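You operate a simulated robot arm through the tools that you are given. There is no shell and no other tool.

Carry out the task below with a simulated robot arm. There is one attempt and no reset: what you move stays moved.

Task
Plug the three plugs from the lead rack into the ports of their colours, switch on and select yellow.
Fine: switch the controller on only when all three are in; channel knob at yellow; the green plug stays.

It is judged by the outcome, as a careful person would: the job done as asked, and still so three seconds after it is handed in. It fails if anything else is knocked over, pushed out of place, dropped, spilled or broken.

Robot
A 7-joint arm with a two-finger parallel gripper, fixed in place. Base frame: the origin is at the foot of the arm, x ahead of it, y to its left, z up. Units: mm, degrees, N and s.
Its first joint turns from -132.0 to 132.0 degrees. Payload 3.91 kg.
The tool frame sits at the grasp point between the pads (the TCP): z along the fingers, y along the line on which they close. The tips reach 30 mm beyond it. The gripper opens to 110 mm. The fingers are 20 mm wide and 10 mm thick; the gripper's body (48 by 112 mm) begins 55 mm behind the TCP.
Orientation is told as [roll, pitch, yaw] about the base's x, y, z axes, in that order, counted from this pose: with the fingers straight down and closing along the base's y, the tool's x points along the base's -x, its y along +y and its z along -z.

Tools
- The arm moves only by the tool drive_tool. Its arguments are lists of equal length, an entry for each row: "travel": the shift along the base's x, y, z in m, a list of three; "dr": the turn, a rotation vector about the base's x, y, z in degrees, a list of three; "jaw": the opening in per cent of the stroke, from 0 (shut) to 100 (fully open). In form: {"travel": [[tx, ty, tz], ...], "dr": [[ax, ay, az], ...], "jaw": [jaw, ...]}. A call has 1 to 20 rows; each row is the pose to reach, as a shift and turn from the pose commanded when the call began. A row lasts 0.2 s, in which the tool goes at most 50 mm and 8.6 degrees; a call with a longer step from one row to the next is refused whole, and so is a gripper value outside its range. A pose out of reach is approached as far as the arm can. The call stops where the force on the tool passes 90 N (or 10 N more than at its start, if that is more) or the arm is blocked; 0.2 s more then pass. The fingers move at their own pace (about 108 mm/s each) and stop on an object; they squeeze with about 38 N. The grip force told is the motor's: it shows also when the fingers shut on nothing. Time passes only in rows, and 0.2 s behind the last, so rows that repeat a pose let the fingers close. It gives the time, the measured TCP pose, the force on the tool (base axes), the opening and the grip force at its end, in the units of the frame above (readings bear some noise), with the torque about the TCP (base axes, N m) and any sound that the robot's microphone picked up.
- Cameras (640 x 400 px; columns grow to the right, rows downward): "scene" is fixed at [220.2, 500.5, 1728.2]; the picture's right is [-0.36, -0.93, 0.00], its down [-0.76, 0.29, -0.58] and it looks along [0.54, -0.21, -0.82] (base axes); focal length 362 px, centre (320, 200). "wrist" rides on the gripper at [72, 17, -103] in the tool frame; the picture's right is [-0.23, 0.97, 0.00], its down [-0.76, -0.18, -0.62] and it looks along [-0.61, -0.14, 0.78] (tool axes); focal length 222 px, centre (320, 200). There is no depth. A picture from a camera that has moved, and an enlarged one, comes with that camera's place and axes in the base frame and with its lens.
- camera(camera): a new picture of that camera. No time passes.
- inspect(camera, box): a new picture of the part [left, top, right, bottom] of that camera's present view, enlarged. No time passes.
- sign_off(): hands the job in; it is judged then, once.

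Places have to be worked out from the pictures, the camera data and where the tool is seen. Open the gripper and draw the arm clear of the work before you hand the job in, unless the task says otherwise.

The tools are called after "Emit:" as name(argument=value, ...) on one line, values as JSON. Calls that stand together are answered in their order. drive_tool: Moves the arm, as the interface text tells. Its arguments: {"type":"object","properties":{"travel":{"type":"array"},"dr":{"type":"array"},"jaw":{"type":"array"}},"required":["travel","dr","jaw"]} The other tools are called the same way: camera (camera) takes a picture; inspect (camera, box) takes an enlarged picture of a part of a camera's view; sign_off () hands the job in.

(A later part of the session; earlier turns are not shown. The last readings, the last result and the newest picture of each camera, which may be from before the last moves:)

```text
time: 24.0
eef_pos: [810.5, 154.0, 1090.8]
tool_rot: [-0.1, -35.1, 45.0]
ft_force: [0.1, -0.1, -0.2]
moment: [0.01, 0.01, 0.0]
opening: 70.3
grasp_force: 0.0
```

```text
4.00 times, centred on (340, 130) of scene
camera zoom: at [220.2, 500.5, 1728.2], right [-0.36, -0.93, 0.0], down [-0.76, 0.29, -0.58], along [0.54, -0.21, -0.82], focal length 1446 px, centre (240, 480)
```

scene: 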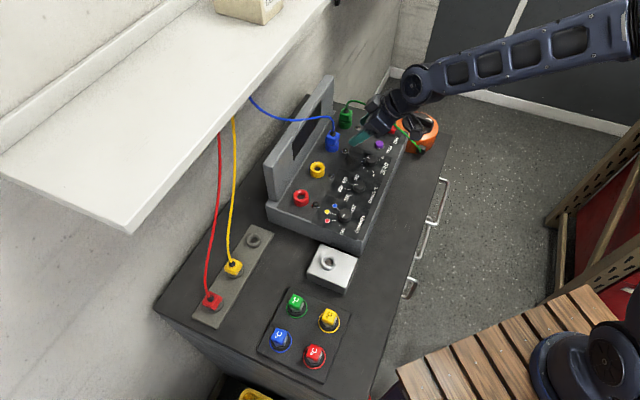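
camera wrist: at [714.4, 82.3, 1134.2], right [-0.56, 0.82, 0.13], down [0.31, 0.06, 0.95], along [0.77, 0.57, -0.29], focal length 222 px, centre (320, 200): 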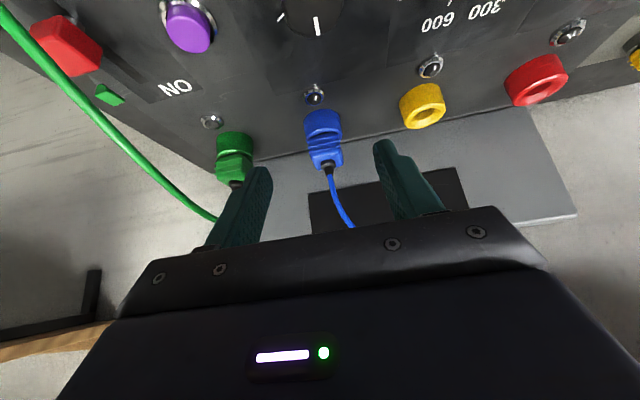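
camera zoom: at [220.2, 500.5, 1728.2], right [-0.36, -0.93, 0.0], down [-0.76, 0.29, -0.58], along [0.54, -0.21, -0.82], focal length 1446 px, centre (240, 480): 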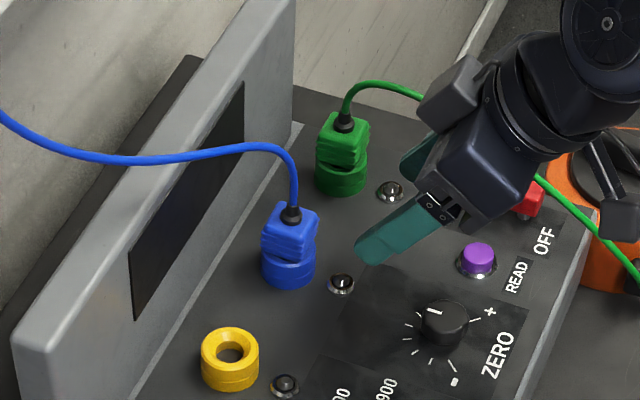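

Blue is seated the same height as green. Now I go back along the front of the bench to a pre-grasp in front of the yellow rack plug (≈(637,559)).

Emit:
drive_tool(travel=[[-0.029, 0.029, 0], [-0.058, 0.058, 0], [-0.087, 0.087, 0], [-0.116, 0.116, 0], [-0.145, 0.145, 0], [-0.174, 0.174, 0], [-0.203, 0.203, 0], [-0.232, 0.232, 0], [-0.261, 0.261, 0], [-0.29, 0.29, 0], [-0.275, 0.305, -0.03], [-0.26, 0.32, -0.06], [-0.245, 0.335, -0.09], [-0.23, 0.35, -0.11], [-0.2174, 0.3629, -0.116], [-0.2174, 0.3629, -0.116]], dr=[[0, 0, 0], [0, 0, 0], [0, 0, 0], [0, 0, 0], [0, 0, 0], [0, 0, 0], [0, 0, 0], [0, 0, 0], [0, 0, 0], [0, 0, 0], [0, 0, 0], [0, 0, 0], [0, 0, 0], [0, 0, 0], [0, 0, 0], [0, 0, 0]], jaw=[64, 64, 64, 64, 64, 64, 64, 64, 64, 64, 64, 64, 64, 64, 64, 64])

Emit:
camera(camera="wrist")

Emit:
inspect(camera="wrist", box=[220, 60, 440, 240])

Emit:
camera(camera="scene")

```text
time: 27.4
eef_pos: [594.8, 516.3, 974.8]
tool_rot: [0.0, -35.0, 45.0]
ft_force: [-0.2, -0.6, -0.1]
moment: [0.0, -0.04, 0.01]
opening: 70.7
grasp_force: 0.1
```

```text
taken
camera wrist: at [497.7, 445.0, 1018.5], right [-0.56, 0.82, 0.13], down [0.31, 0.06, 0.95], along [0.77, 0.57, -0.29], focal length 222 px, centre (320, 200)
```

wrist: 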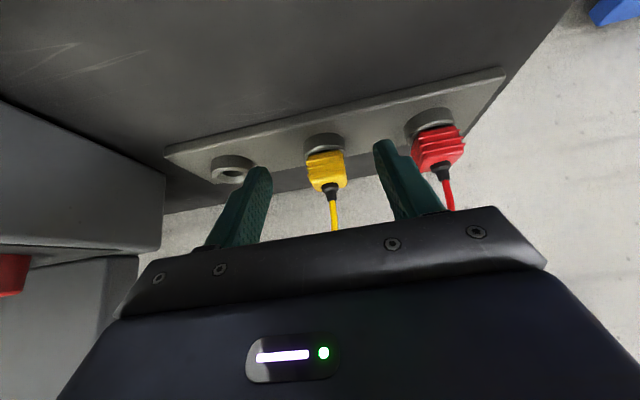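

```text
2.22 times, centred on (330, 150) of wrist
camera zoom: at [497.7, 445.0, 1018.5], right [-0.56, 0.82, 0.13], down [0.31, 0.06, 0.95], along [0.77, 0.57, -0.29], focal length 494 px, centre (298, 311)
```

zoom: 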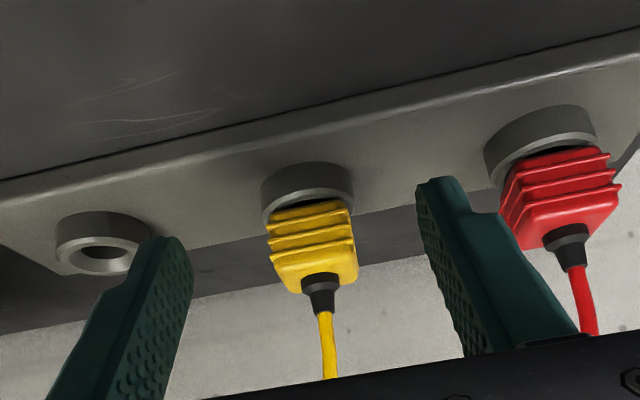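

```text
taken
```

scene: 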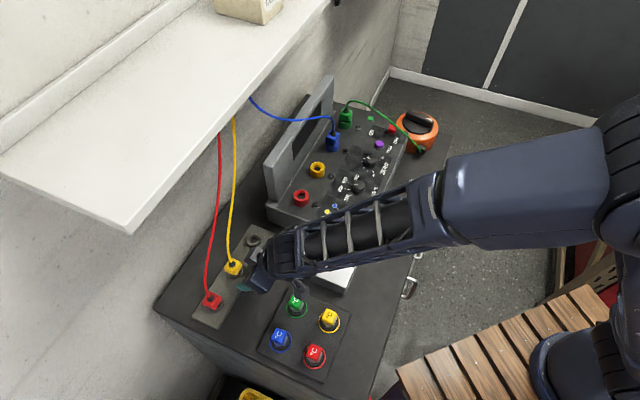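

The yellow plug sits in the view almost exactly as blue did, so I repeat the same relative motion: lower, advance, and close.

Emit:
drive_tool(travel=[[0.005, 0.005, -0.012], [0.014, 0.015, -0.015], [0.024, 0.025, -0.015], [0.033, 0.034, -0.015], [0.033, 0.034, -0.015], [0.033, 0.034, -0.015], [0.033, 0.034, -0.015], [0.033, 0.034, -0.015]], dr=[[0, 0, 0], [0, 0, 0], [0, 0, 0], [0, 0, 0], [0, 0, 0], [0, 0, 0], [0, 0, 0], [0, 0, 0]], jaw=[64, 64, 64, 64, 64, 40, 10, 10])

Emit:
inspect(camera="wrist", box=[220, 60, 440, 240])

```text
time: 29.2
eef_pos: [627.6, 550.1, 959.6]
tool_rot: [0.0, -35.0, 45.1]
ft_force: [0.3, 0.6, 1.0]
moment: [0.0, 0.02, -0.05]
opening: 29.1
grasp_force: 37.7
```

```text
2.22 times, centred on (330, 150) of wrist
camera zoom: at [531.5, 479.5, 1002.5], right [-0.56, 0.82, 0.13], down [0.31, 0.06, 0.95], along [0.77, 0.57, -0.29], focal length 494 px, centre (298, 311)
```

zoom: 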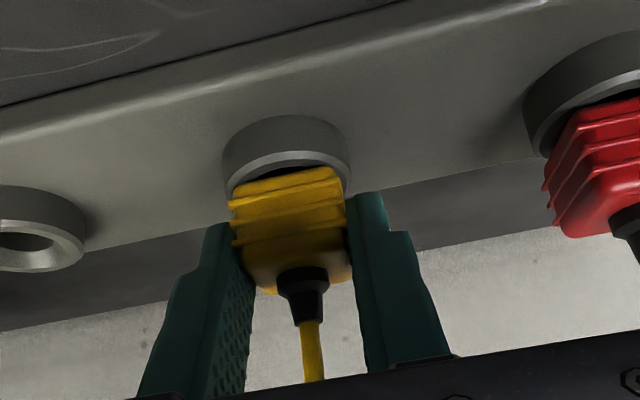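

Same grip as blue. I lift it out and carry it along the same safe route to above the yellow port.

Emit:
drive_tool(travel=[[0, 0, 0.006], [0, 0, 0.014], [0, 0, 0.024], [0, 0, 0.036], [0, 0, 0.048], [-0.014, -0.014, 0.07], [-0.028, -0.028, 0.095], [-0.042, -0.042, 0.12], [-0.0562, -0.0562, 0.125], [-0.0318, -0.0806, 0.125], [-0.0073, -0.1051, 0.125], [0.0171, -0.1295, 0.125], [0.0415, -0.1739, 0.125], [0.066, -0.1784, 0.125], [0.0904, -0.2028, 0.125], [0.1148, -0.2272, 0.125], [0.1393, -0.2517, 0.125], [0.1637, -0.2762, 0.125], [0.1637, -0.2762, 0.125], [0.1637, -0.2762, 0.125]], dr=[[0, 0, 0], [0, 0, 0], [0, 0, 0], [0, 0, 0], [0, 0, 0], [0, 0, 0], [0, 0, 0], [0, 0, 0], [0, 0, 0], [0, 0, 0], [0, 0, 0], [0, 0, 0], [0, 0, 0], [0, 0, 0], [0, 0, 0], [0, 0, 0], [0, 0, 0], [0, 0, 0], [0, 0, 0], [0, 0, 0]], jaw=[10, 10, 10, 10, 10, 10, 10, 10, 10, 10, 10, 10, 10, 10, 10, 10, 10, 10, 10, 10])

Emit:
inspect(camera="wrist", box=[220, 60, 440, 240])

Emit:
camera(camera="scene")

Emit:
camera(camera="wrist")

```text
refused: row 13 steps farther than a row can; nothing moved
```

```text
2.22 times, centred on (330, 150) of wrist
camera zoom: at [531.5, 479.5, 1002.5], right [-0.56, 0.82, 0.13], down [0.31, 0.06, 0.95], along [0.77, 0.57, -0.29], focal length 494 px, centre (298, 311)
```

zoom: 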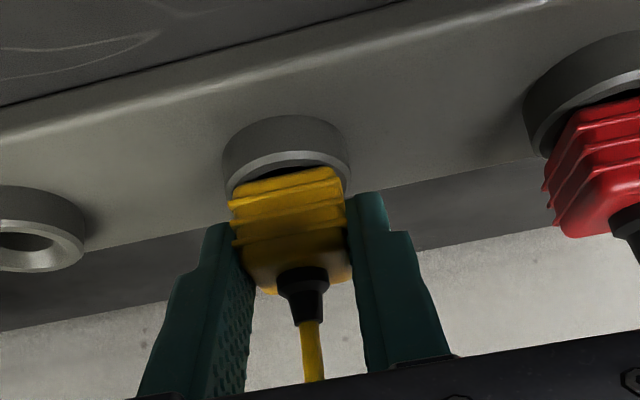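

```text
taken
```

scene: 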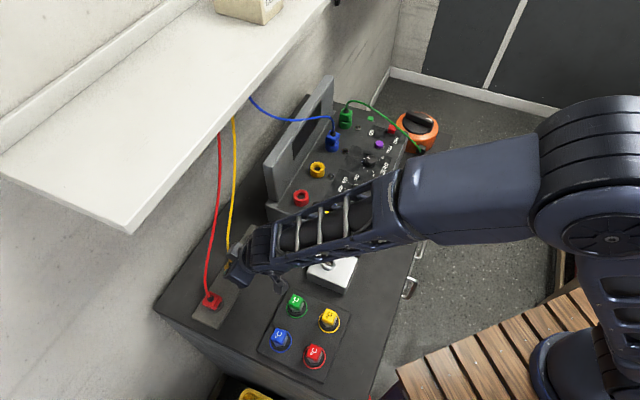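

```text
taken
camera wrist: at [531.5, 479.5, 1002.5], right [-0.56, 0.82, 0.13], down [0.31, 0.06, 0.95], along [0.77, 0.57, -0.29], focal length 222 px, centre (320, 200)
```

wrist: 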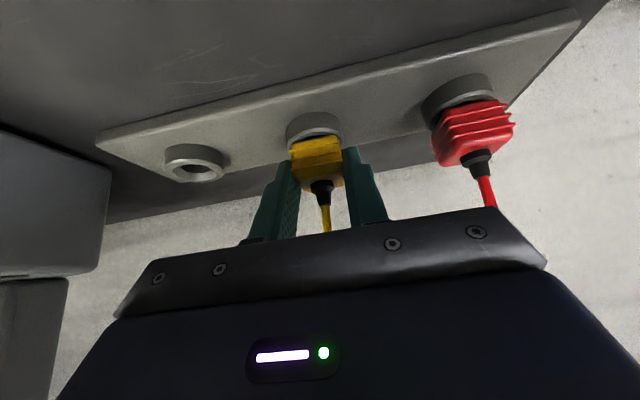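

The call was refused because of a typo in row 13 (nothing moved); I resend it corrected.

Emit:
drive_tool(travel=[[0, 0, 0.006], [0, 0, 0.014], [0, 0, 0.024], [0, 0, 0.036], [0, 0, 0.048], [-0.014, -0.014, 0.07], [-0.028, -0.028, 0.095], [-0.042, -0.042, 0.12], [-0.0562, -0.0562, 0.125], [-0.0318, -0.0806, 0.125], [-0.0073, -0.1051, 0.125], [0.0171, -0.1295, 0.125], [0.0415, -0.1539, 0.125], [0.066, -0.1784, 0.125], [0.0904, -0.2028, 0.125], [0.1148, -0.2272, 0.125], [0.1393, -0.2517, 0.125], [0.1637, -0.2762, 0.125], [0.1637, -0.2762, 0.125], [0.1637, -0.2762, 0.125]], dr=[[0, 0, 0], [0, 0, 0], [0, 0, 0], [0, 0, 0], [0, 0, 0], [0, 0, 0], [0, 0, 0], [0, 0, 0], [0, 0, 0], [0, 0, 0], [0, 0, 0], [0, 0, 0], [0, 0, 0], [0, 0, 0], [0, 0, 0], [0, 0, 0], [0, 0, 0], [0, 0, 0], [0, 0, 0], [0, 0, 0]], jaw=[10, 10, 10, 10, 10, 10, 10, 10, 10, 10, 10, 10, 10, 10, 10, 10, 10, 10, 10, 10])

Emit:
inspect(camera="wrist", box=[220, 60, 440, 240])

Emit:
camera(camera="scene")

Emit:
camera(camera="wrist")

```text
time: 33.4
eef_pos: [793.1, 273.9, 1084.8]
tool_rot: [0.0, -35.0, 44.9]
ft_force: [-0.1, 0.6, -0.3]
moment: [0.02, -0.01, 0.01]
opening: 29.1
grasp_force: 37.7
```

```text
2.22 times, centred on (330, 150) of wrist
camera zoom: at [697.4, 203.0, 1129.5], right [-0.56, 0.82, 0.13], down [0.31, 0.06, 0.95], along [0.77, 0.57, -0.29], focal length 494 px, centre (298, 311)
```

zoom: 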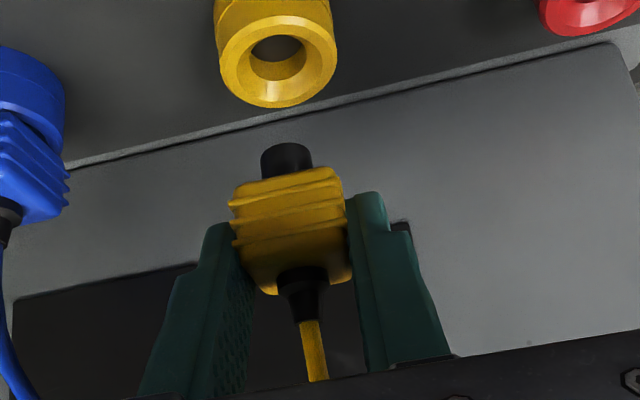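

```text
taken
```

scene: 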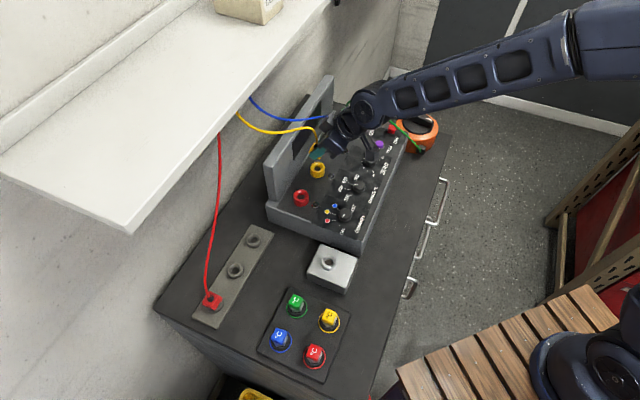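

```text
taken
camera wrist: at [697.4, 203.0, 1129.5], right [-0.56, 0.82, 0.13], down [0.31, 0.06, 0.95], along [0.77, 0.57, -0.29], focal length 222 px, centre (320, 200)
```

wrist: 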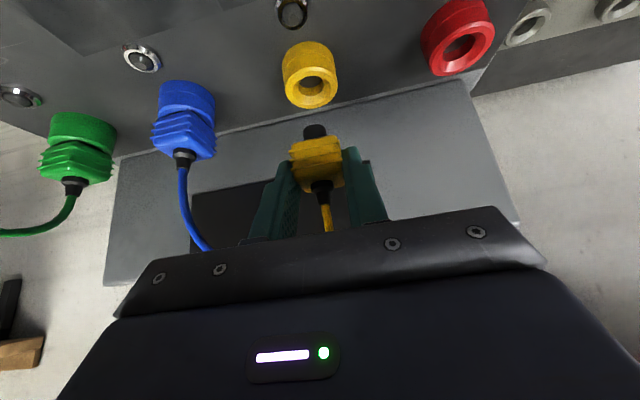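

The arm settled about 3 mm off in x, matching the ring's offset in view. I correct (−2.8,+0.3 mm) while descending 24 mm and look at the pin and mouth.

Emit:
drive_tool(travel=[[-0.0028, 0.0003, -0.006], [-0.0028, 0.0003, -0.012], [-0.0028, 0.0003, -0.018], [-0.0028, 0.0003, -0.024], [-0.0028, 0.0003, -0.024], [-0.0028, 0.0003, -0.024]], dr=[[0, 0, 0], [0, 0, 0], [0, 0, 0], [0, 0, 0], [0, 0, 0], [0, 0, 0]], jaw=[10, 10, 10, 10, 10, 10])

Emit:
inspect(camera="wrist", box=[240, 60, 400, 200])

```text
time: 34.8
eef_pos: [790.0, 274.3, 1062.6]
tool_rot: [0.0, -35.1, 45.0]
ft_force: [-0.2, 0.1, 0.2]
moment: [0.0, -0.04, 0.0]
opening: 28.9
grasp_force: 37.7
```

```text
2.86 times, centred on (320, 130) of wrist
camera zoom: at [692.0, 203.3, 1104.6], right [-0.56, 0.82, 0.13], down [0.31, 0.06, 0.95], along [0.77, 0.57, -0.29], focal length 635 px, centre (320, 400)
```

zoom: 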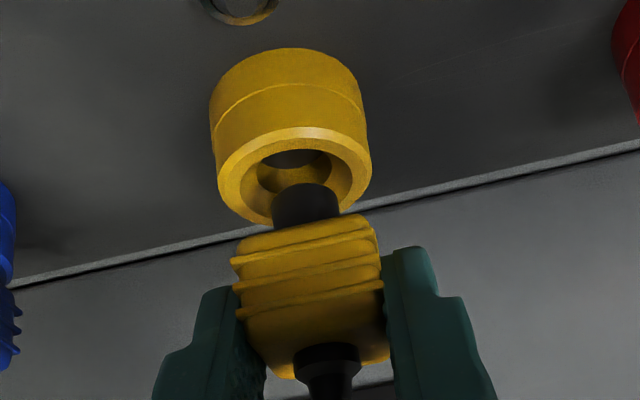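

Nearly the same picture as with blue before its correction. I shift ~1.5 mm toward image-left and descend 13 mm in steps, then check.

Emit:
drive_tool(travel=[[0.0014, -0.0007, -0.002], [0.0014, -0.0007, -0.005], [0.0014, -0.0007, -0.008], [0.0014, -0.0007, -0.011], [0.0014, -0.0007, -0.013], [0.0014, -0.0007, -0.013]], dr=[[0, 0, 0], [0, 0, 0], [0, 0, 0], [0, 0, 0], [0, 0, 0], [0, 0, 0]], jaw=[10, 10, 10, 10, 10, 10])

Emit:
inspect(camera="wrist", box=[240, 60, 400, 200])

```text
time: 36.2
eef_pos: [790.4, 272.2, 1048.4]
tool_rot: [0.1, -35.1, 45.0]
ft_force: [2.7, 4.0, 1.3]
moment: [0.16, -0.16, 0.05]
opening: 28.8
grasp_force: 37.8
```

```text
2.86 times, centred on (320, 130) of wrist
camera zoom: at [693.7, 201.7, 1091.4], right [-0.56, 0.82, 0.13], down [0.31, 0.06, 0.95], along [0.77, 0.57, -0.29], focal length 635 px, centre (320, 400)
```

zoom: 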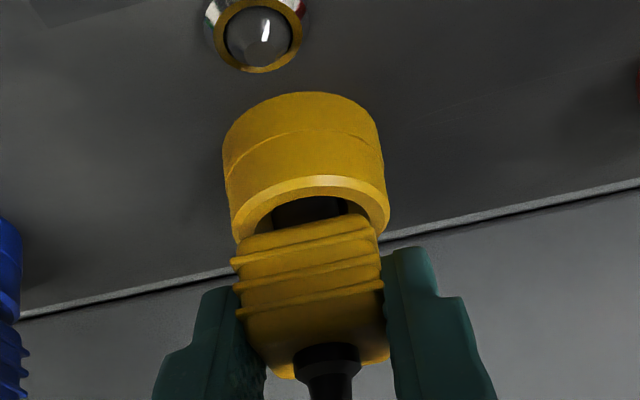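

The contact now pushes +p by ~5 N, so I shift 1.2 mm that way and keep descending.

Emit:
drive_tool(travel=[[0.0009, 0.0009, 0], [0.0009, 0.0009, -0.002], [0.0009, 0.0009, -0.004], [0.0009, 0.0009, -0.005], [0.0009, 0.0009, -0.005]], dr=[[0, 0, 0], [0, 0, 0], [0, 0, 0], [0, 0, 0], [0, 0, 0]], jaw=[10, 10, 10, 10, 10])

Emit:
inspect(camera="wrist", box=[240, 60, 400, 200])

```text
time: 37.4
eef_pos: [790.3, 273.5, 1042.9]
tool_rot: [0.0, -35.0, 45.0]
ft_force: [0.3, -0.6, 1.0]
moment: [0.02, 0.0, -0.01]
opening: 29.2
grasp_force: 38.7
```

```text
2.86 times, centred on (320, 130) of wrist
camera zoom: at [694.0, 203.1, 1086.6], right [-0.56, 0.82, 0.13], down [0.31, 0.06, 0.95], along [0.77, 0.57, -0.29], focal length 635 px, centre (320, 400)
```

zoom: 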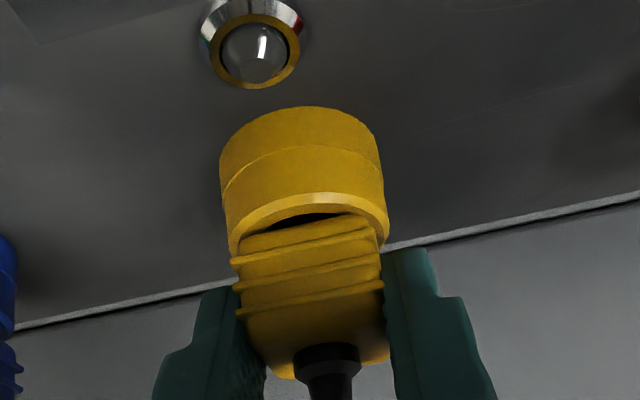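

Forces are near zero, so it slid in well aligned. I continue down until it stops firmly.

Emit:
drive_tool(travel=[[0, 0, -0.001], [0, 0, -0.002], [0, 0, -0.003], [0, 0, -0.003]], dr=[[0, 0, 0], [0, 0, 0], [0, 0, 0], [0, 0, 0]], jaw=[10, 10, 10, 10])

Emit:
inspect(camera="wrist", box=[240, 60, 400, 200])

```text
time: 38.4
eef_pos: [790.4, 274.2, 1041.9]
tool_rot: [-0.2, -35.1, 45.2]
ft_force: [0.2, 1.4, 28.6]
moment: [0.32, -0.28, 0.0]
opening: 29.1
grasp_force: 38.2
```

```text
2.86 times, centred on (320, 130) of wrist
camera zoom: at [693.9, 203.0, 1084.8], right [-0.56, 0.82, 0.13], down [0.31, 0.06, 0.95], along [0.77, 0.57, -0.29], focal length 635 px, centre (320, 400)
```

zoom: 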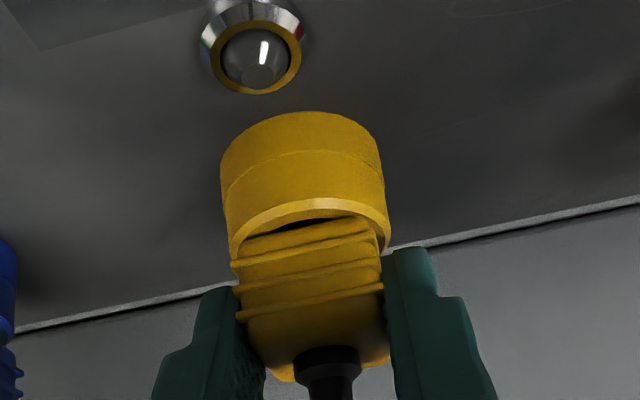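

Yellow reached the same firm stop (~28 N) at the same height as blue. I relax, open, and back off.

Emit:
drive_tool(travel=[[0, 0, 0.003], [0, 0, 0.003], [0, 0, 0.003], [0, 0, 0.003], [-0.01, -0.01, 0.012], [-0.025, -0.025, 0.03], [-0.05, -0.05, 0.05], [-0.05, -0.05, 0.05]], dr=[[0, 0, 0], [0, 0, 0], [0, 0, 0], [0, 0, 0], [0, 0, 0], [0, 0, 0], [0, 0, 0], [0, 0, 0]], jaw=[10, 50, 64, 64, 64, 64, 64, 64])

Emit:
camera(camera="wrist")

Emit:
inspect(camera="scene", box=[240, 70, 400, 230])

```text
time: 40.2
eef_pos: [739.6, 225.6, 1089.1]
tool_rot: [0.0, -35.0, 45.0]
ft_force: [0.5, -0.7, -0.2]
moment: [-0.01, -0.03, 0.01]
opening: 70.5
grasp_force: 0.1
```

```text
taken
camera wrist: at [643.7, 154.0, 1132.2], right [-0.56, 0.82, 0.13], down [0.31, 0.06, 0.95], along [0.77, 0.57, -0.29], focal length 222 px, centre (320, 200)
```

wrist: 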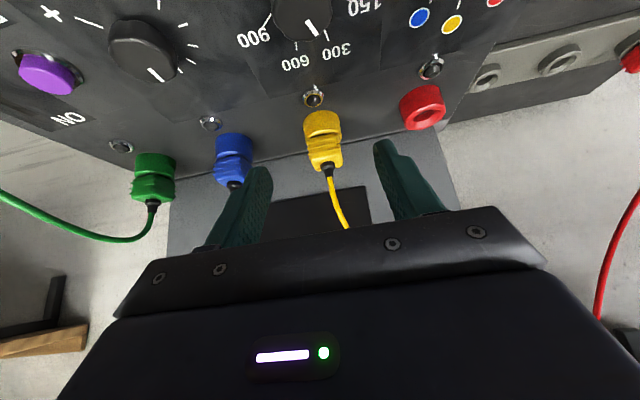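

```text
2.50 times, centred on (320, 150) of scene
camera zoom: at [220.2, 500.5, 1728.2], right [-0.36, -0.93, 0.0], down [-0.76, 0.29, -0.58], along [0.54, -0.21, -0.82], focal length 904 px, centre (320, 325)
```

zoom: 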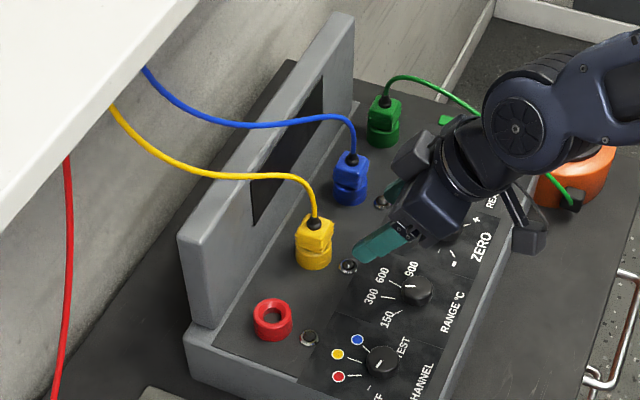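

Both are in. Now I go to the pre-grasp in front of the red rack plug (expected ≈(571,622)).

Emit:
drive_tool(travel=[[-0.0283, 0.0283, 0], [-0.0566, 0.0566, 0], [-0.0849, 0.0849, 0], [-0.1132, 0.1132, 0], [-0.1415, 0.1415, 0], [-0.1698, 0.1698, 0], [-0.1981, 0.1981, 0], [-0.2264, 0.2264, 0], [-0.2547, 0.2547, 0], [-0.283, 0.283, 0], [-0.268, 0.298, -0.03], [-0.253, 0.313, -0.06], [-0.238, 0.328, -0.09], [-0.223, 0.343, -0.11], [-0.2104, 0.3559, -0.115], [-0.2104, 0.3559, -0.115], [-0.2104, 0.3559, -0.115]], dr=[[0, 0, 0], [0, 0, 0], [0, 0, 0], [0, 0, 0], [0, 0, 0], [0, 0, 0], [0, 0, 0], [0, 0, 0], [0, 0, 0], [0, 0, 0], [0, 0, 0], [0, 0, 0], [0, 0, 0], [0, 0, 0], [0, 0, 0], [0, 0, 0], [0, 0, 0]], jaw=[64, 64, 64, 64, 64, 64, 64, 64, 64, 64, 64, 64, 64, 64, 64, 64, 64])

Emit:
camera(camera="wrist")

Emit:
inspect(camera="wrist", box=[220, 60, 440, 240])

Emit:
camera(camera="scene")

```text
time: 43.8
eef_pos: [532.3, 581.3, 973.3]
tool_rot: [0.0, -35.0, 45.0]
ft_force: [-0.1, -0.7, -0.7]
moment: [-0.01, -0.02, 0.02]
opening: 70.3
grasp_force: 0.0
```

```text
taken
camera wrist: at [435.4, 510.2, 1017.8], right [-0.56, 0.82, 0.13], down [0.31, 0.06, 0.95], along [0.77, 0.57, -0.29], focal length 222 px, centre (320, 200)
```

wrist: 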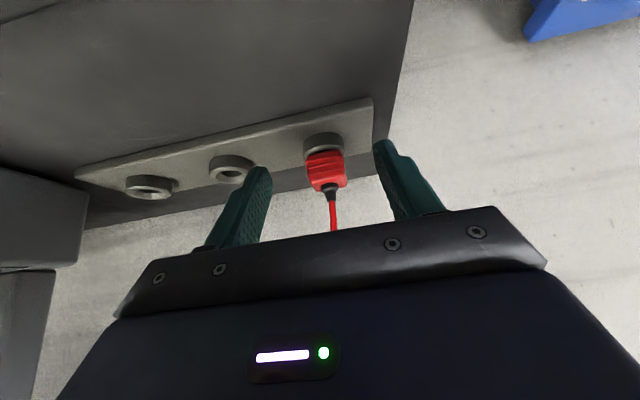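

```text
2.22 times, centred on (330, 150) of wrist
camera zoom: at [435.4, 510.2, 1017.8], right [-0.56, 0.82, 0.13], down [0.31, 0.06, 0.95], along [0.77, 0.57, -0.29], focal length 494 px, centre (298, 311)
```

zoom: 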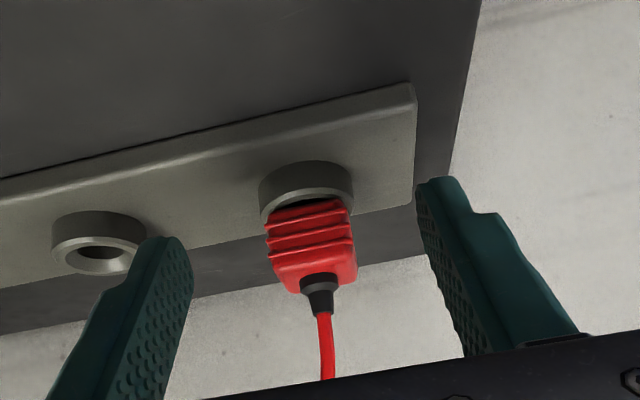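

```text
taken
```

scene: 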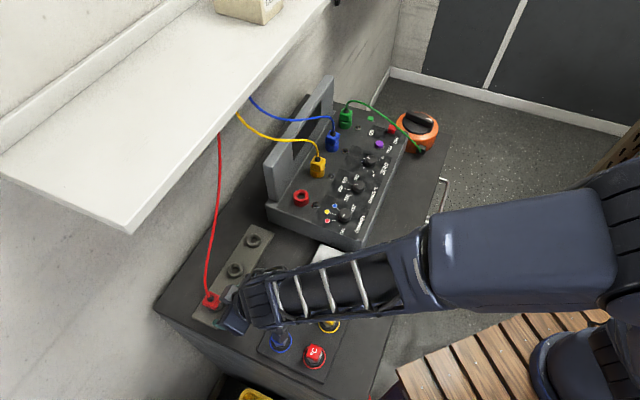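

Red is positioned just like yellow was. I lower and advance with open jaws first, and check the reading before closing.

Emit:
drive_tool(travel=[[0.005, 0.005, -0.012], [0.014, 0.015, -0.015], [0.024, 0.025, -0.015], [0.033, 0.034, -0.015], [0.033, 0.034, -0.015], [0.033, 0.034, -0.015]], dr=[[0, 0, 0], [0, 0, 0], [0, 0, 0], [0, 0, 0], [0, 0, 0], [0, 0, 0]], jaw=[64, 64, 64, 64, 64, 64])

Emit:
inspect(camera="wrist", box=[220, 60, 440, 240])

```text
time: 45.2
eef_pos: [562.1, 612.9, 959.0]
tool_rot: [0.0, -35.0, 44.9]
ft_force: [0.5, 0.2, 0.7]
moment: [-0.01, 0.0, -0.01]
opening: 70.4
grasp_force: 0.0
```

```text
2.22 times, centred on (330, 150) of wrist
camera zoom: at [465.9, 542.3, 1002.9], right [-0.56, 0.82, 0.13], down [0.31, 0.06, 0.95], along [0.77, 0.57, -0.29], focal length 494 px, centre (298, 311)
```

zoom: 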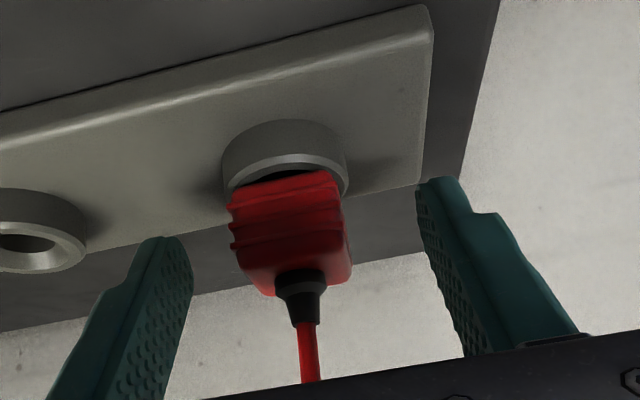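

Position matches the yellow grip within ~1.5 mm; I nudge slightly forward and close.

Emit:
drive_tool(travel=[[0.0013, 0.0008, 0], [0.0013, 0.0008, 0], [0.0013, 0.0008, 0], [0.0013, 0.0008, 0], [0.0013, 0.0008, 0]], dr=[[0, 0, 0], [0, 0, 0], [0, 0, 0], [0, 0, 0], [0, 0, 0]], jaw=[64, 40, 10, 10, 10])

Emit:
inspect(camera="wrist", box=[220, 60, 440, 240])

```text
time: 46.4
eef_pos: [562.7, 614.7, 958.8]
tool_rot: [0.0, -35.0, 44.9]
ft_force: [0.9, 0.0, 2.0]
moment: [0.02, -0.02, 0.0]
opening: 28.9
grasp_force: 37.9
```

```text
2.22 times, centred on (330, 150) of wrist
camera zoom: at [467.4, 543.6, 1003.1], right [-0.56, 0.82, 0.13], down [0.31, 0.06, 0.95], along [0.77, 0.57, -0.29], focal length 494 px, centre (298, 311)
```

zoom: 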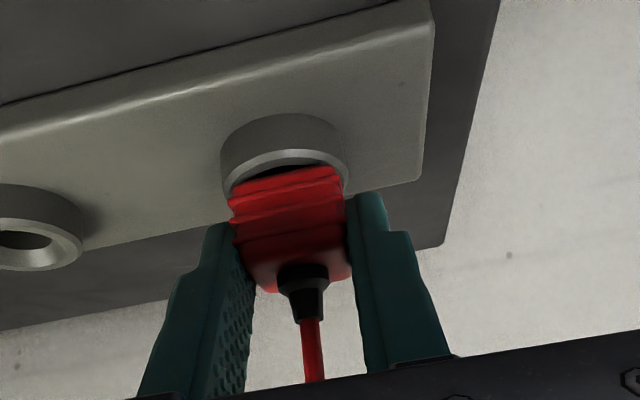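

Red is gripped. I lift and carry it the same way to above the red port.

Emit:
drive_tool(travel=[[0, 0, 0.006], [0, 0, 0.014], [0, 0, 0.024], [0, 0, 0.036], [0, 0, 0.048], [-0.014, -0.014, 0.07], [-0.028, -0.028, 0.095], [-0.042, -0.042, 0.12], [-0.0573, -0.0573, 0.125], [-0.0337, -0.0809, 0.125], [-0.01, -0.1046, 0.125], [0.0136, -0.1282, 0.125], [0.0372, -0.1518, 0.125], [0.0609, -0.1755, 0.125], [0.0845, -0.1991, 0.125], [0.1081, -0.2227, 0.125], [0.1318, -0.2464, 0.125], [0.1554, -0.27, 0.125], [0.1554, -0.27, 0.125], [0.1554, -0.27, 0.125]], dr=[[0, 0, 0], [0, 0, 0], [0, 0, 0], [0, 0, 0], [0, 0, 0], [0, 0, 0], [0, 0, 0], [0, 0, 0], [0, 0, 0], [0, 0, 0], [0, 0, 0], [0, 0, 0], [0, 0, 0], [0, 0, 0], [0, 0, 0], [0, 0, 0], [0, 0, 0], [0, 0, 0], [0, 0, 0], [0, 0, 0]], jaw=[10, 10, 10, 10, 10, 10, 10, 10, 10, 10, 10, 10, 10, 10, 10, 10, 10, 10, 10, 10])

Emit:
inspect(camera="wrist", box=[220, 60, 440, 240])

Emit:
camera(camera="scene")

Emit:
camera(camera="wrist")

```text
time: 50.6
eef_pos: [719.1, 345.5, 1086.0]
tool_rot: [0.0, -35.0, 45.0]
ft_force: [0.8, -0.4, -0.5]
moment: [-0.01, 0.02, 0.0]
opening: 28.7
grasp_force: 38.1
```

```text
2.22 times, centred on (330, 150) of wrist
camera zoom: at [623.2, 274.7, 1129.2], right [-0.56, 0.82, 0.13], down [0.31, 0.06, 0.95], along [0.77, 0.57, -0.29], focal length 494 px, centre (298, 311)
```

zoom: 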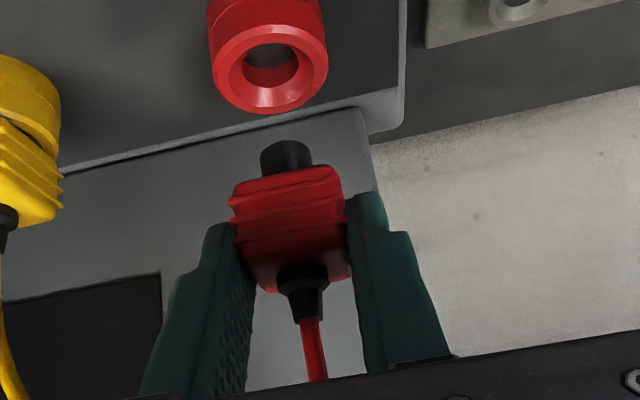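

```text
taken
```

scene: 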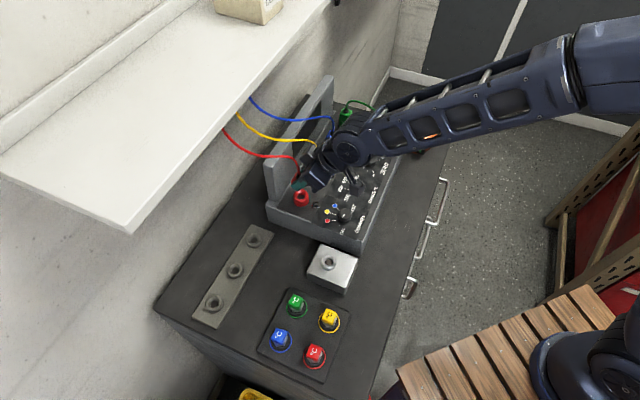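

```text
taken
camera wrist: at [623.2, 274.7, 1129.2], right [-0.56, 0.82, 0.13], down [0.31, 0.06, 0.95], along [0.77, 0.57, -0.29], focal length 222 px, centre (320, 200)
```

wrist: 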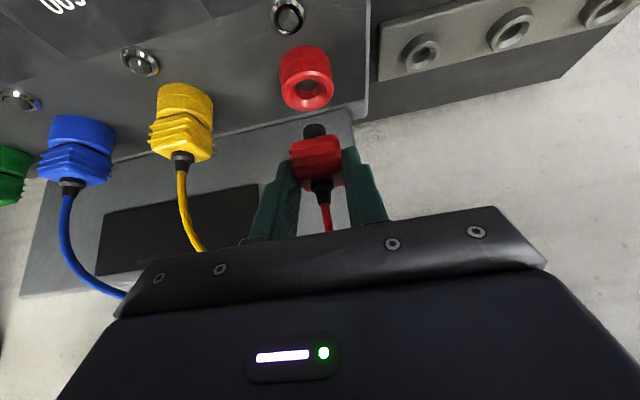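

The red port lines up very well with the pin. I descend in steps to the funnel and check forces.

Emit:
drive_tool(travel=[[0, 0, -0.008], [0, 0, -0.016], [0, 0, -0.024], [0, 0, -0.028], [0, 0, -0.031], [0, 0, -0.034], [0, 0, -0.036], [0, 0, -0.036]], dr=[[0, 0, 0], [0, 0, 0], [0, 0, 0], [0, 0, 0], [0, 0, 0], [0, 0, 0], [0, 0, 0], [0, 0, 0]], jaw=[10, 10, 10, 10, 10, 10, 10, 10])

Emit:
inspect(camera="wrist", box=[240, 60, 400, 200])

```text
time: 52.4
eef_pos: [719.2, 344.3, 1049.4]
tool_rot: [0.0, -35.0, 45.0]
ft_force: [0.4, 0.3, -1.1]
moment: [0.0, 0.01, 0.0]
opening: 28.8
grasp_force: 37.8
```

```text
2.86 times, centred on (320, 130) of wrist
camera zoom: at [623.0, 274.1, 1092.9], right [-0.56, 0.82, 0.13], down [0.31, 0.06, 0.95], along [0.77, 0.57, -0.29], focal length 635 px, centre (320, 400)
```

zoom: 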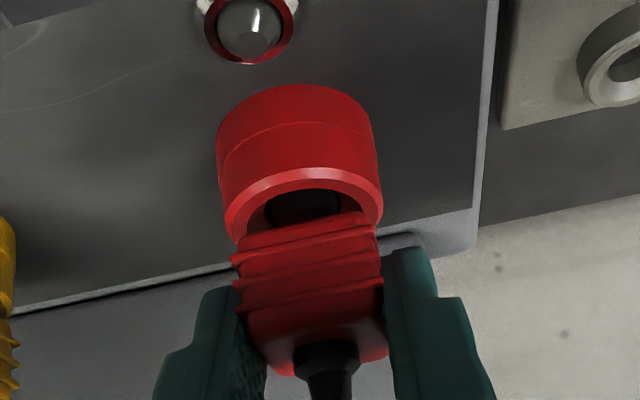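

Free of contact so far. I shift 0.5 mm and go the rest of the way down.

Emit:
drive_tool(travel=[[0.0004, -0.0004, -0.002], [0.0004, -0.0004, -0.004], [0.0004, -0.0004, -0.006], [0.0004, -0.0004, -0.006]], dr=[[0, 0, 0], [0, 0, 0], [0, 0, 0], [0, 0, 0]], jaw=[10, 10, 10, 10])

Emit:
inspect(camera="wrist", box=[240, 60, 400, 200])

```text
time: 53.4
eef_pos: [719.5, 344.8, 1044.4]
tool_rot: [0.0, -35.1, 45.0]
ft_force: [0.2, -0.1, 2.8]
moment: [0.04, -0.03, -0.02]
opening: 28.6
grasp_force: 38.0
```

```text
2.86 times, centred on (320, 130) of wrist
camera zoom: at [623.6, 273.8, 1086.8], right [-0.56, 0.82, 0.13], down [0.31, 0.06, 0.95], along [0.77, 0.57, -0.29], focal length 635 px, centre (320, 400)
```

zoom: 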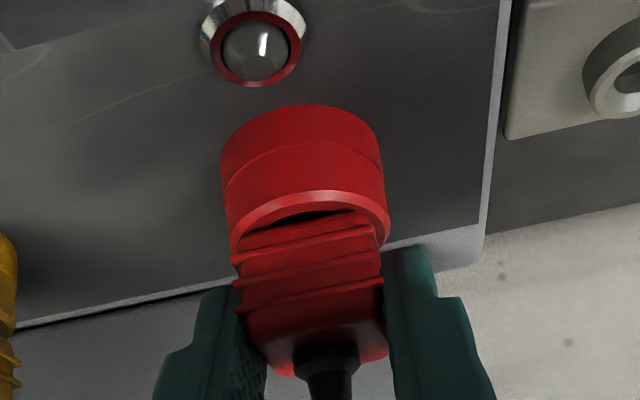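

Almost home with only 2.8 N vertical. I press the last 3 mm to the firm stop as with the others.

Emit:
drive_tool(travel=[[0, 0, -0.001], [0, 0, -0.002], [0, 0, -0.003], [0, 0, -0.003]], dr=[[0, 0, 0], [0, 0, 0], [0, 0, 0], [0, 0, 0]], jaw=[10, 10, 10, 10])

Emit:
inspect(camera="wrist", box=[240, 60, 400, 200])

```text
time: 54.4
eef_pos: [719.5, 344.3, 1042.9]
tool_rot: [-0.1, -35.4, 45.2]
ft_force: [-1.0, -0.7, 48.6]
moment: [0.42, -0.33, -0.01]
opening: 28.7
grasp_force: 37.4
```

```text
2.86 times, centred on (320, 130) of wrist
camera zoom: at [623.6, 273.8, 1085.4], right [-0.56, 0.82, 0.13], down [0.31, 0.06, 0.95], along [0.77, 0.57, -0.29], focal length 635 px, centre (320, 400)
```

zoom: 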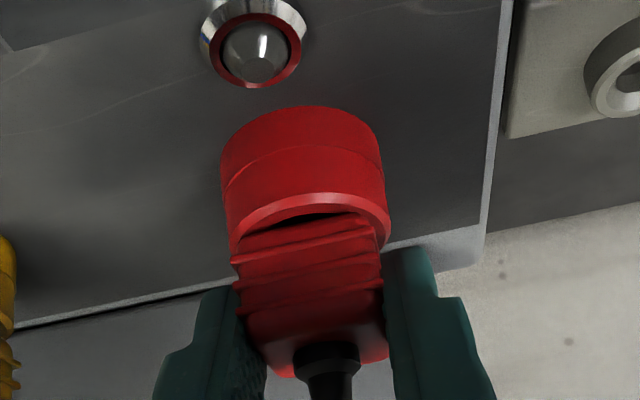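

48 N against a firm stop: red is seated. I relax, open, and back off for an overview.

Emit:
drive_tool(travel=[[0, 0, 0.003], [0, 0, 0.003], [0, 0, 0.003], [0, 0, 0.003], [-0.01, -0.01, 0.012], [-0.025, -0.025, 0.03], [-0.05, -0.05, 0.06], [-0.07, -0.07, 0.09], [-0.07, -0.07, 0.09]], dr=[[0, 0, 0], [0, 0, 0], [0, 0, 0], [0, 0, 0], [0, 0, 0], [0, 0, 0], [0, 0, 0], [0, 0, 0], [0, 0, 0]], jaw=[10, 50, 64, 64, 64, 64, 64, 64, 64])

Emit:
camera(camera="wrist")

Emit:
inspect(camera="scene", box=[240, 70, 420, 250])

```text
time: 56.4
eef_pos: [648.5, 275.6, 1127.2]
tool_rot: [0.1, -35.0, 45.0]
ft_force: [0.0, -0.2, -0.3]
moment: [0.01, 0.02, 0.02]
opening: 70.4
grasp_force: 0.1
```

```text
taken
camera wrist: at [552.3, 204.3, 1170.5], right [-0.56, 0.82, 0.13], down [0.31, 0.06, 0.95], along [0.77, 0.57, -0.29], focal length 222 px, centre (320, 200)
```

wrist: 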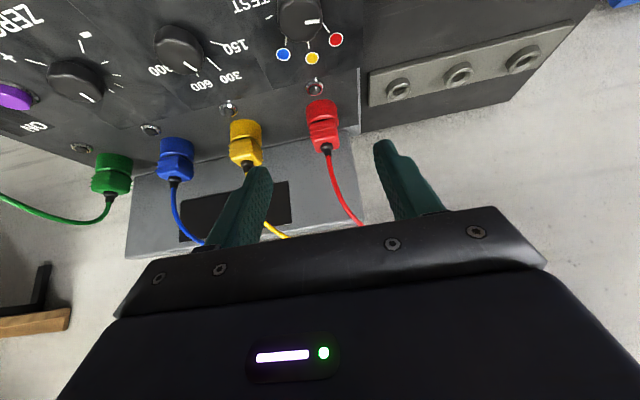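

```text
2.22 times, centred on (330, 160) of scene
camera zoom: at [220.2, 500.5, 1728.2], right [-0.36, -0.93, 0.0], down [-0.76, 0.29, -0.58], along [0.54, -0.21, -0.82], focal length 804 px, centre (298, 289)
```

zoom: 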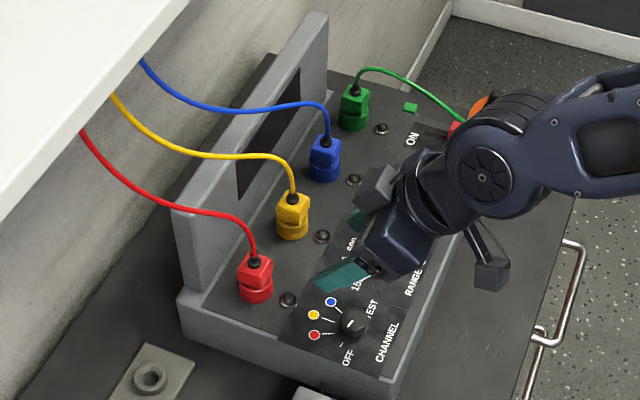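

All three plugs are seated and none disturbed. Next I bring the tool upright and above the ON/OFF switch (≈(872,26,987)) to see how it works.

Emit:
drive_tool(travel=[[0.01, -0.02, 0.01], [0.03, -0.05, 0.015], [0.052, -0.08, 0.015], [0.075, -0.11, 0.01], [0.098, -0.14, 0.005], [0.12, -0.17, 0], [0.143, -0.2, -0.005], [0.165, -0.23, -0.01], [0.19, -0.26, -0.02], [0.19, -0.26, -0.02]], dr=[[-2.75, 2.75, 0], [-5.5, 5.5, 0], [-8.25, 8.25, 0], [-11, 11, 0], [-13.75, 13.75, 0], [-16.5, 16.5, 0], [-19.25, 19.25, 0], [-22, 22, 0], [-24.75, 24.75, 0], [-24.75, 24.75, 0]], jaw=[64, 64, 64, 64, 64, 64, 64, 64, 64, 64])

Emit:
camera(camera="wrist")

Emit:
camera(camera="scene")

Emit:
inspect(camera="wrist", box=[180, 0, 440, 170])

```text
time: 58.6
eef_pos: [839.0, 13.4, 1108.5]
tool_rot: [0.0, 0.0, 44.9]
ft_force: [0.0, 0.1, -0.5]
moment: [0.0, -0.03, 0.04]
opening: 70.3
grasp_force: 0.1
```

```text
taken
camera wrist: at [775.8, -24.9, 1212.0], right [-0.53, 0.85, 0.0], down [0.66, 0.41, 0.62], along [0.53, 0.33, -0.78], focal length 222 px, centre (320, 200)
```

wrist: 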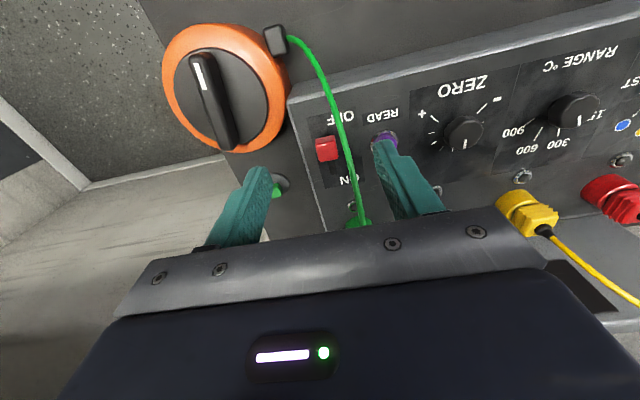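

```text
taken
```

scene: 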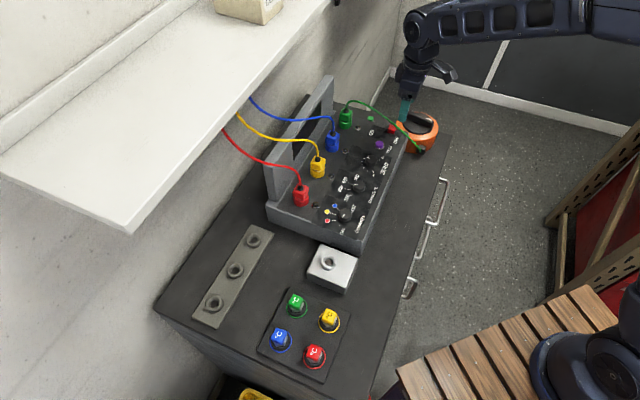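

```text
2.35 times, centred on (310, 85) of wrist
camera zoom: at [775.8, -24.9, 1212.0], right [-0.53, 0.85, 0.0], down [0.66, 0.41, 0.62], along [0.53, 0.33, -0.78], focal length 523 px, centre (344, 471)
```

zoom: 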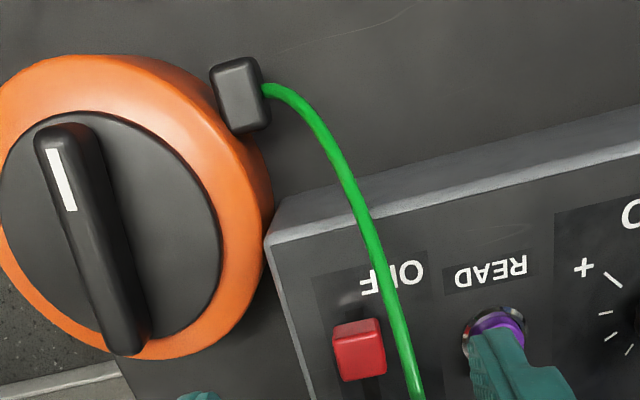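

The ON/OFF is a red slider in a slot, with the green lead passing nearby. I back up a bit to see the whole slot and lead.

Emit:
drive_tool(travel=[[-0.02, -0.02, 0], [-0.04, -0.04, 0], [-0.06, -0.06, 0], [-0.06, -0.06, 0]], dr=[[4, -4, 0], [8, -8, 0], [12, -12, 0], [12, -12, 0]], jaw=[64, 30, 0, 0])

Emit:
camera(camera="wrist")

Emit:
inspect(camera="wrist", box=[240, 40, 440, 190])

Emit:
inspect(camera="scene", box=[340, 80, 450, 170])

```text
time: 59.6
eef_pos: [779.6, -48.3, 1110.0]
tool_rot: [0.0, -17.0, 45.0]
ft_force: [-0.3, -0.8, -0.4]
moment: [-0.04, 0.02, -0.02]
opening: 0.0
grasp_force: 37.5
```

```text
taken
camera wrist: at [697.3, -105.2, 1188.8], right [-0.54, 0.84, 0.07], down [0.51, 0.26, 0.82], along [0.67, 0.47, -0.57], focal length 222 px, centre (320, 200)
```

wrist: 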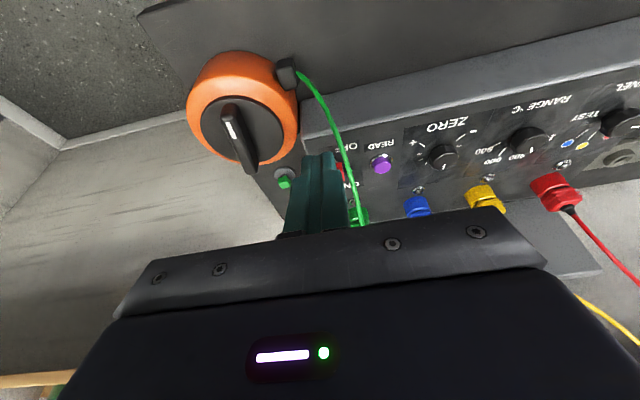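

```text
2.67 times, centred on (340, 115) of wrist
camera zoom: at [697.3, -105.2, 1188.8], right [-0.54, 0.84, 0.07], down [0.51, 0.26, 0.82], along [0.67, 0.47, -0.57], focal length 592 px, centre (267, 427)
```

zoom: 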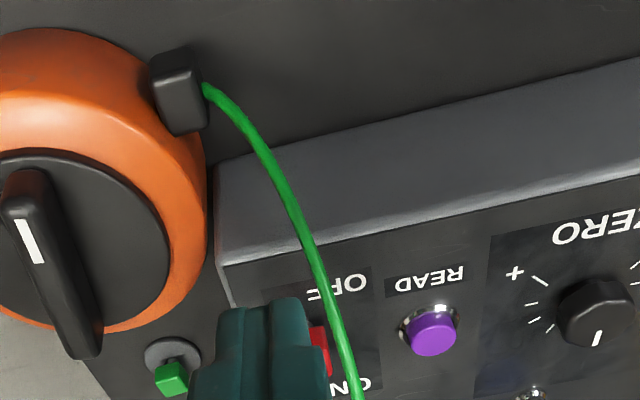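

```text
4.44 times, centred on (395, 125) of scene
camera zoom: at [220.2, 500.5, 1728.2], right [-0.36, -0.93, 0.0], down [-0.76, 0.29, -0.58], along [0.54, -0.21, -0.82], focal length 1607 px, centre (-13, 533)
```

zoom: 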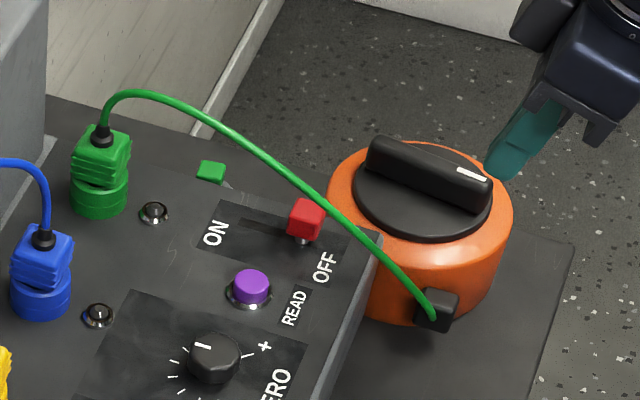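

The scene zoom shows a red cap on a stem at the OFF end of a slot; the green lead passes at q≈565–570, z≈1029–1061, about 30 mm to the READ side. I take a lower, flatter view of the cap before touching it.

Emit:
drive_tool(travel=[[0.013, 0.007, -0.01], [0.026, 0.014, -0.02], [0.04, 0.02, -0.03], [0.04, 0.02, -0.03]], dr=[[4.2, -4.2, 0], [8.5, -8.5, 0], [12.7, -12.7, 0], [12.7, -12.7, 0]], jaw=[0, 0, 0, 0])

Emit:
camera(camera="wrist")

Emit:
inspect(camera="wrist", box=[250, 60, 410, 190])

Emit:
camera(camera="scene")

```text
time: 60.6
eef_pos: [820.4, -25.7, 1080.2]
tool_rot: [0.0, -35.0, 45.0]
ft_force: [-0.5, -0.1, 0.4]
moment: [0.0, -0.01, -0.02]
opening: 0.4
grasp_force: 38.2
```

```text
taken
camera wrist: at [724.0, -97.4, 1124.2], right [-0.56, 0.82, 0.13], down [0.31, 0.06, 0.95], along [0.77, 0.57, -0.29], focal length 222 px, centre (320, 200)
```

wrist: 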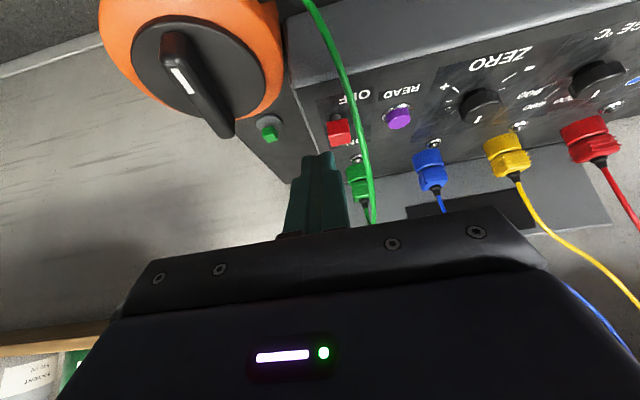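

```text
3.08 times, centred on (330, 125) of wrist
camera zoom: at [724.0, -97.4, 1124.2], right [-0.56, 0.82, 0.13], down [0.31, 0.06, 0.95], along [0.77, 0.57, -0.29], focal length 684 px, centre (289, 431)
```

zoom: 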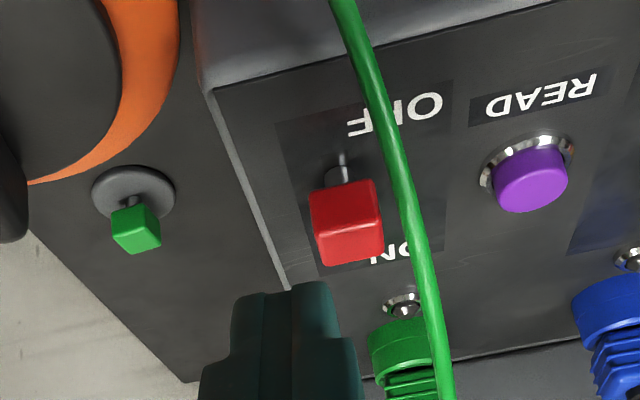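

```text
taken
```

scene: 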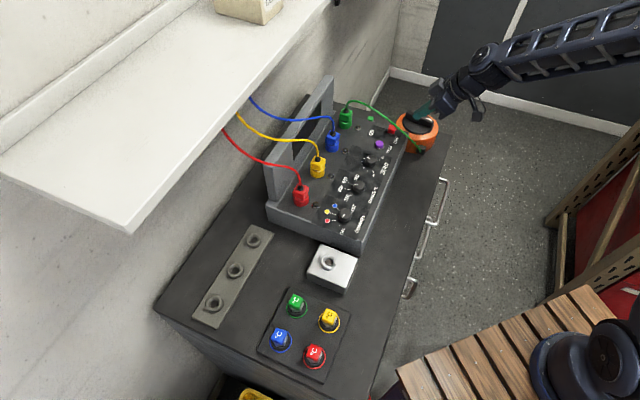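

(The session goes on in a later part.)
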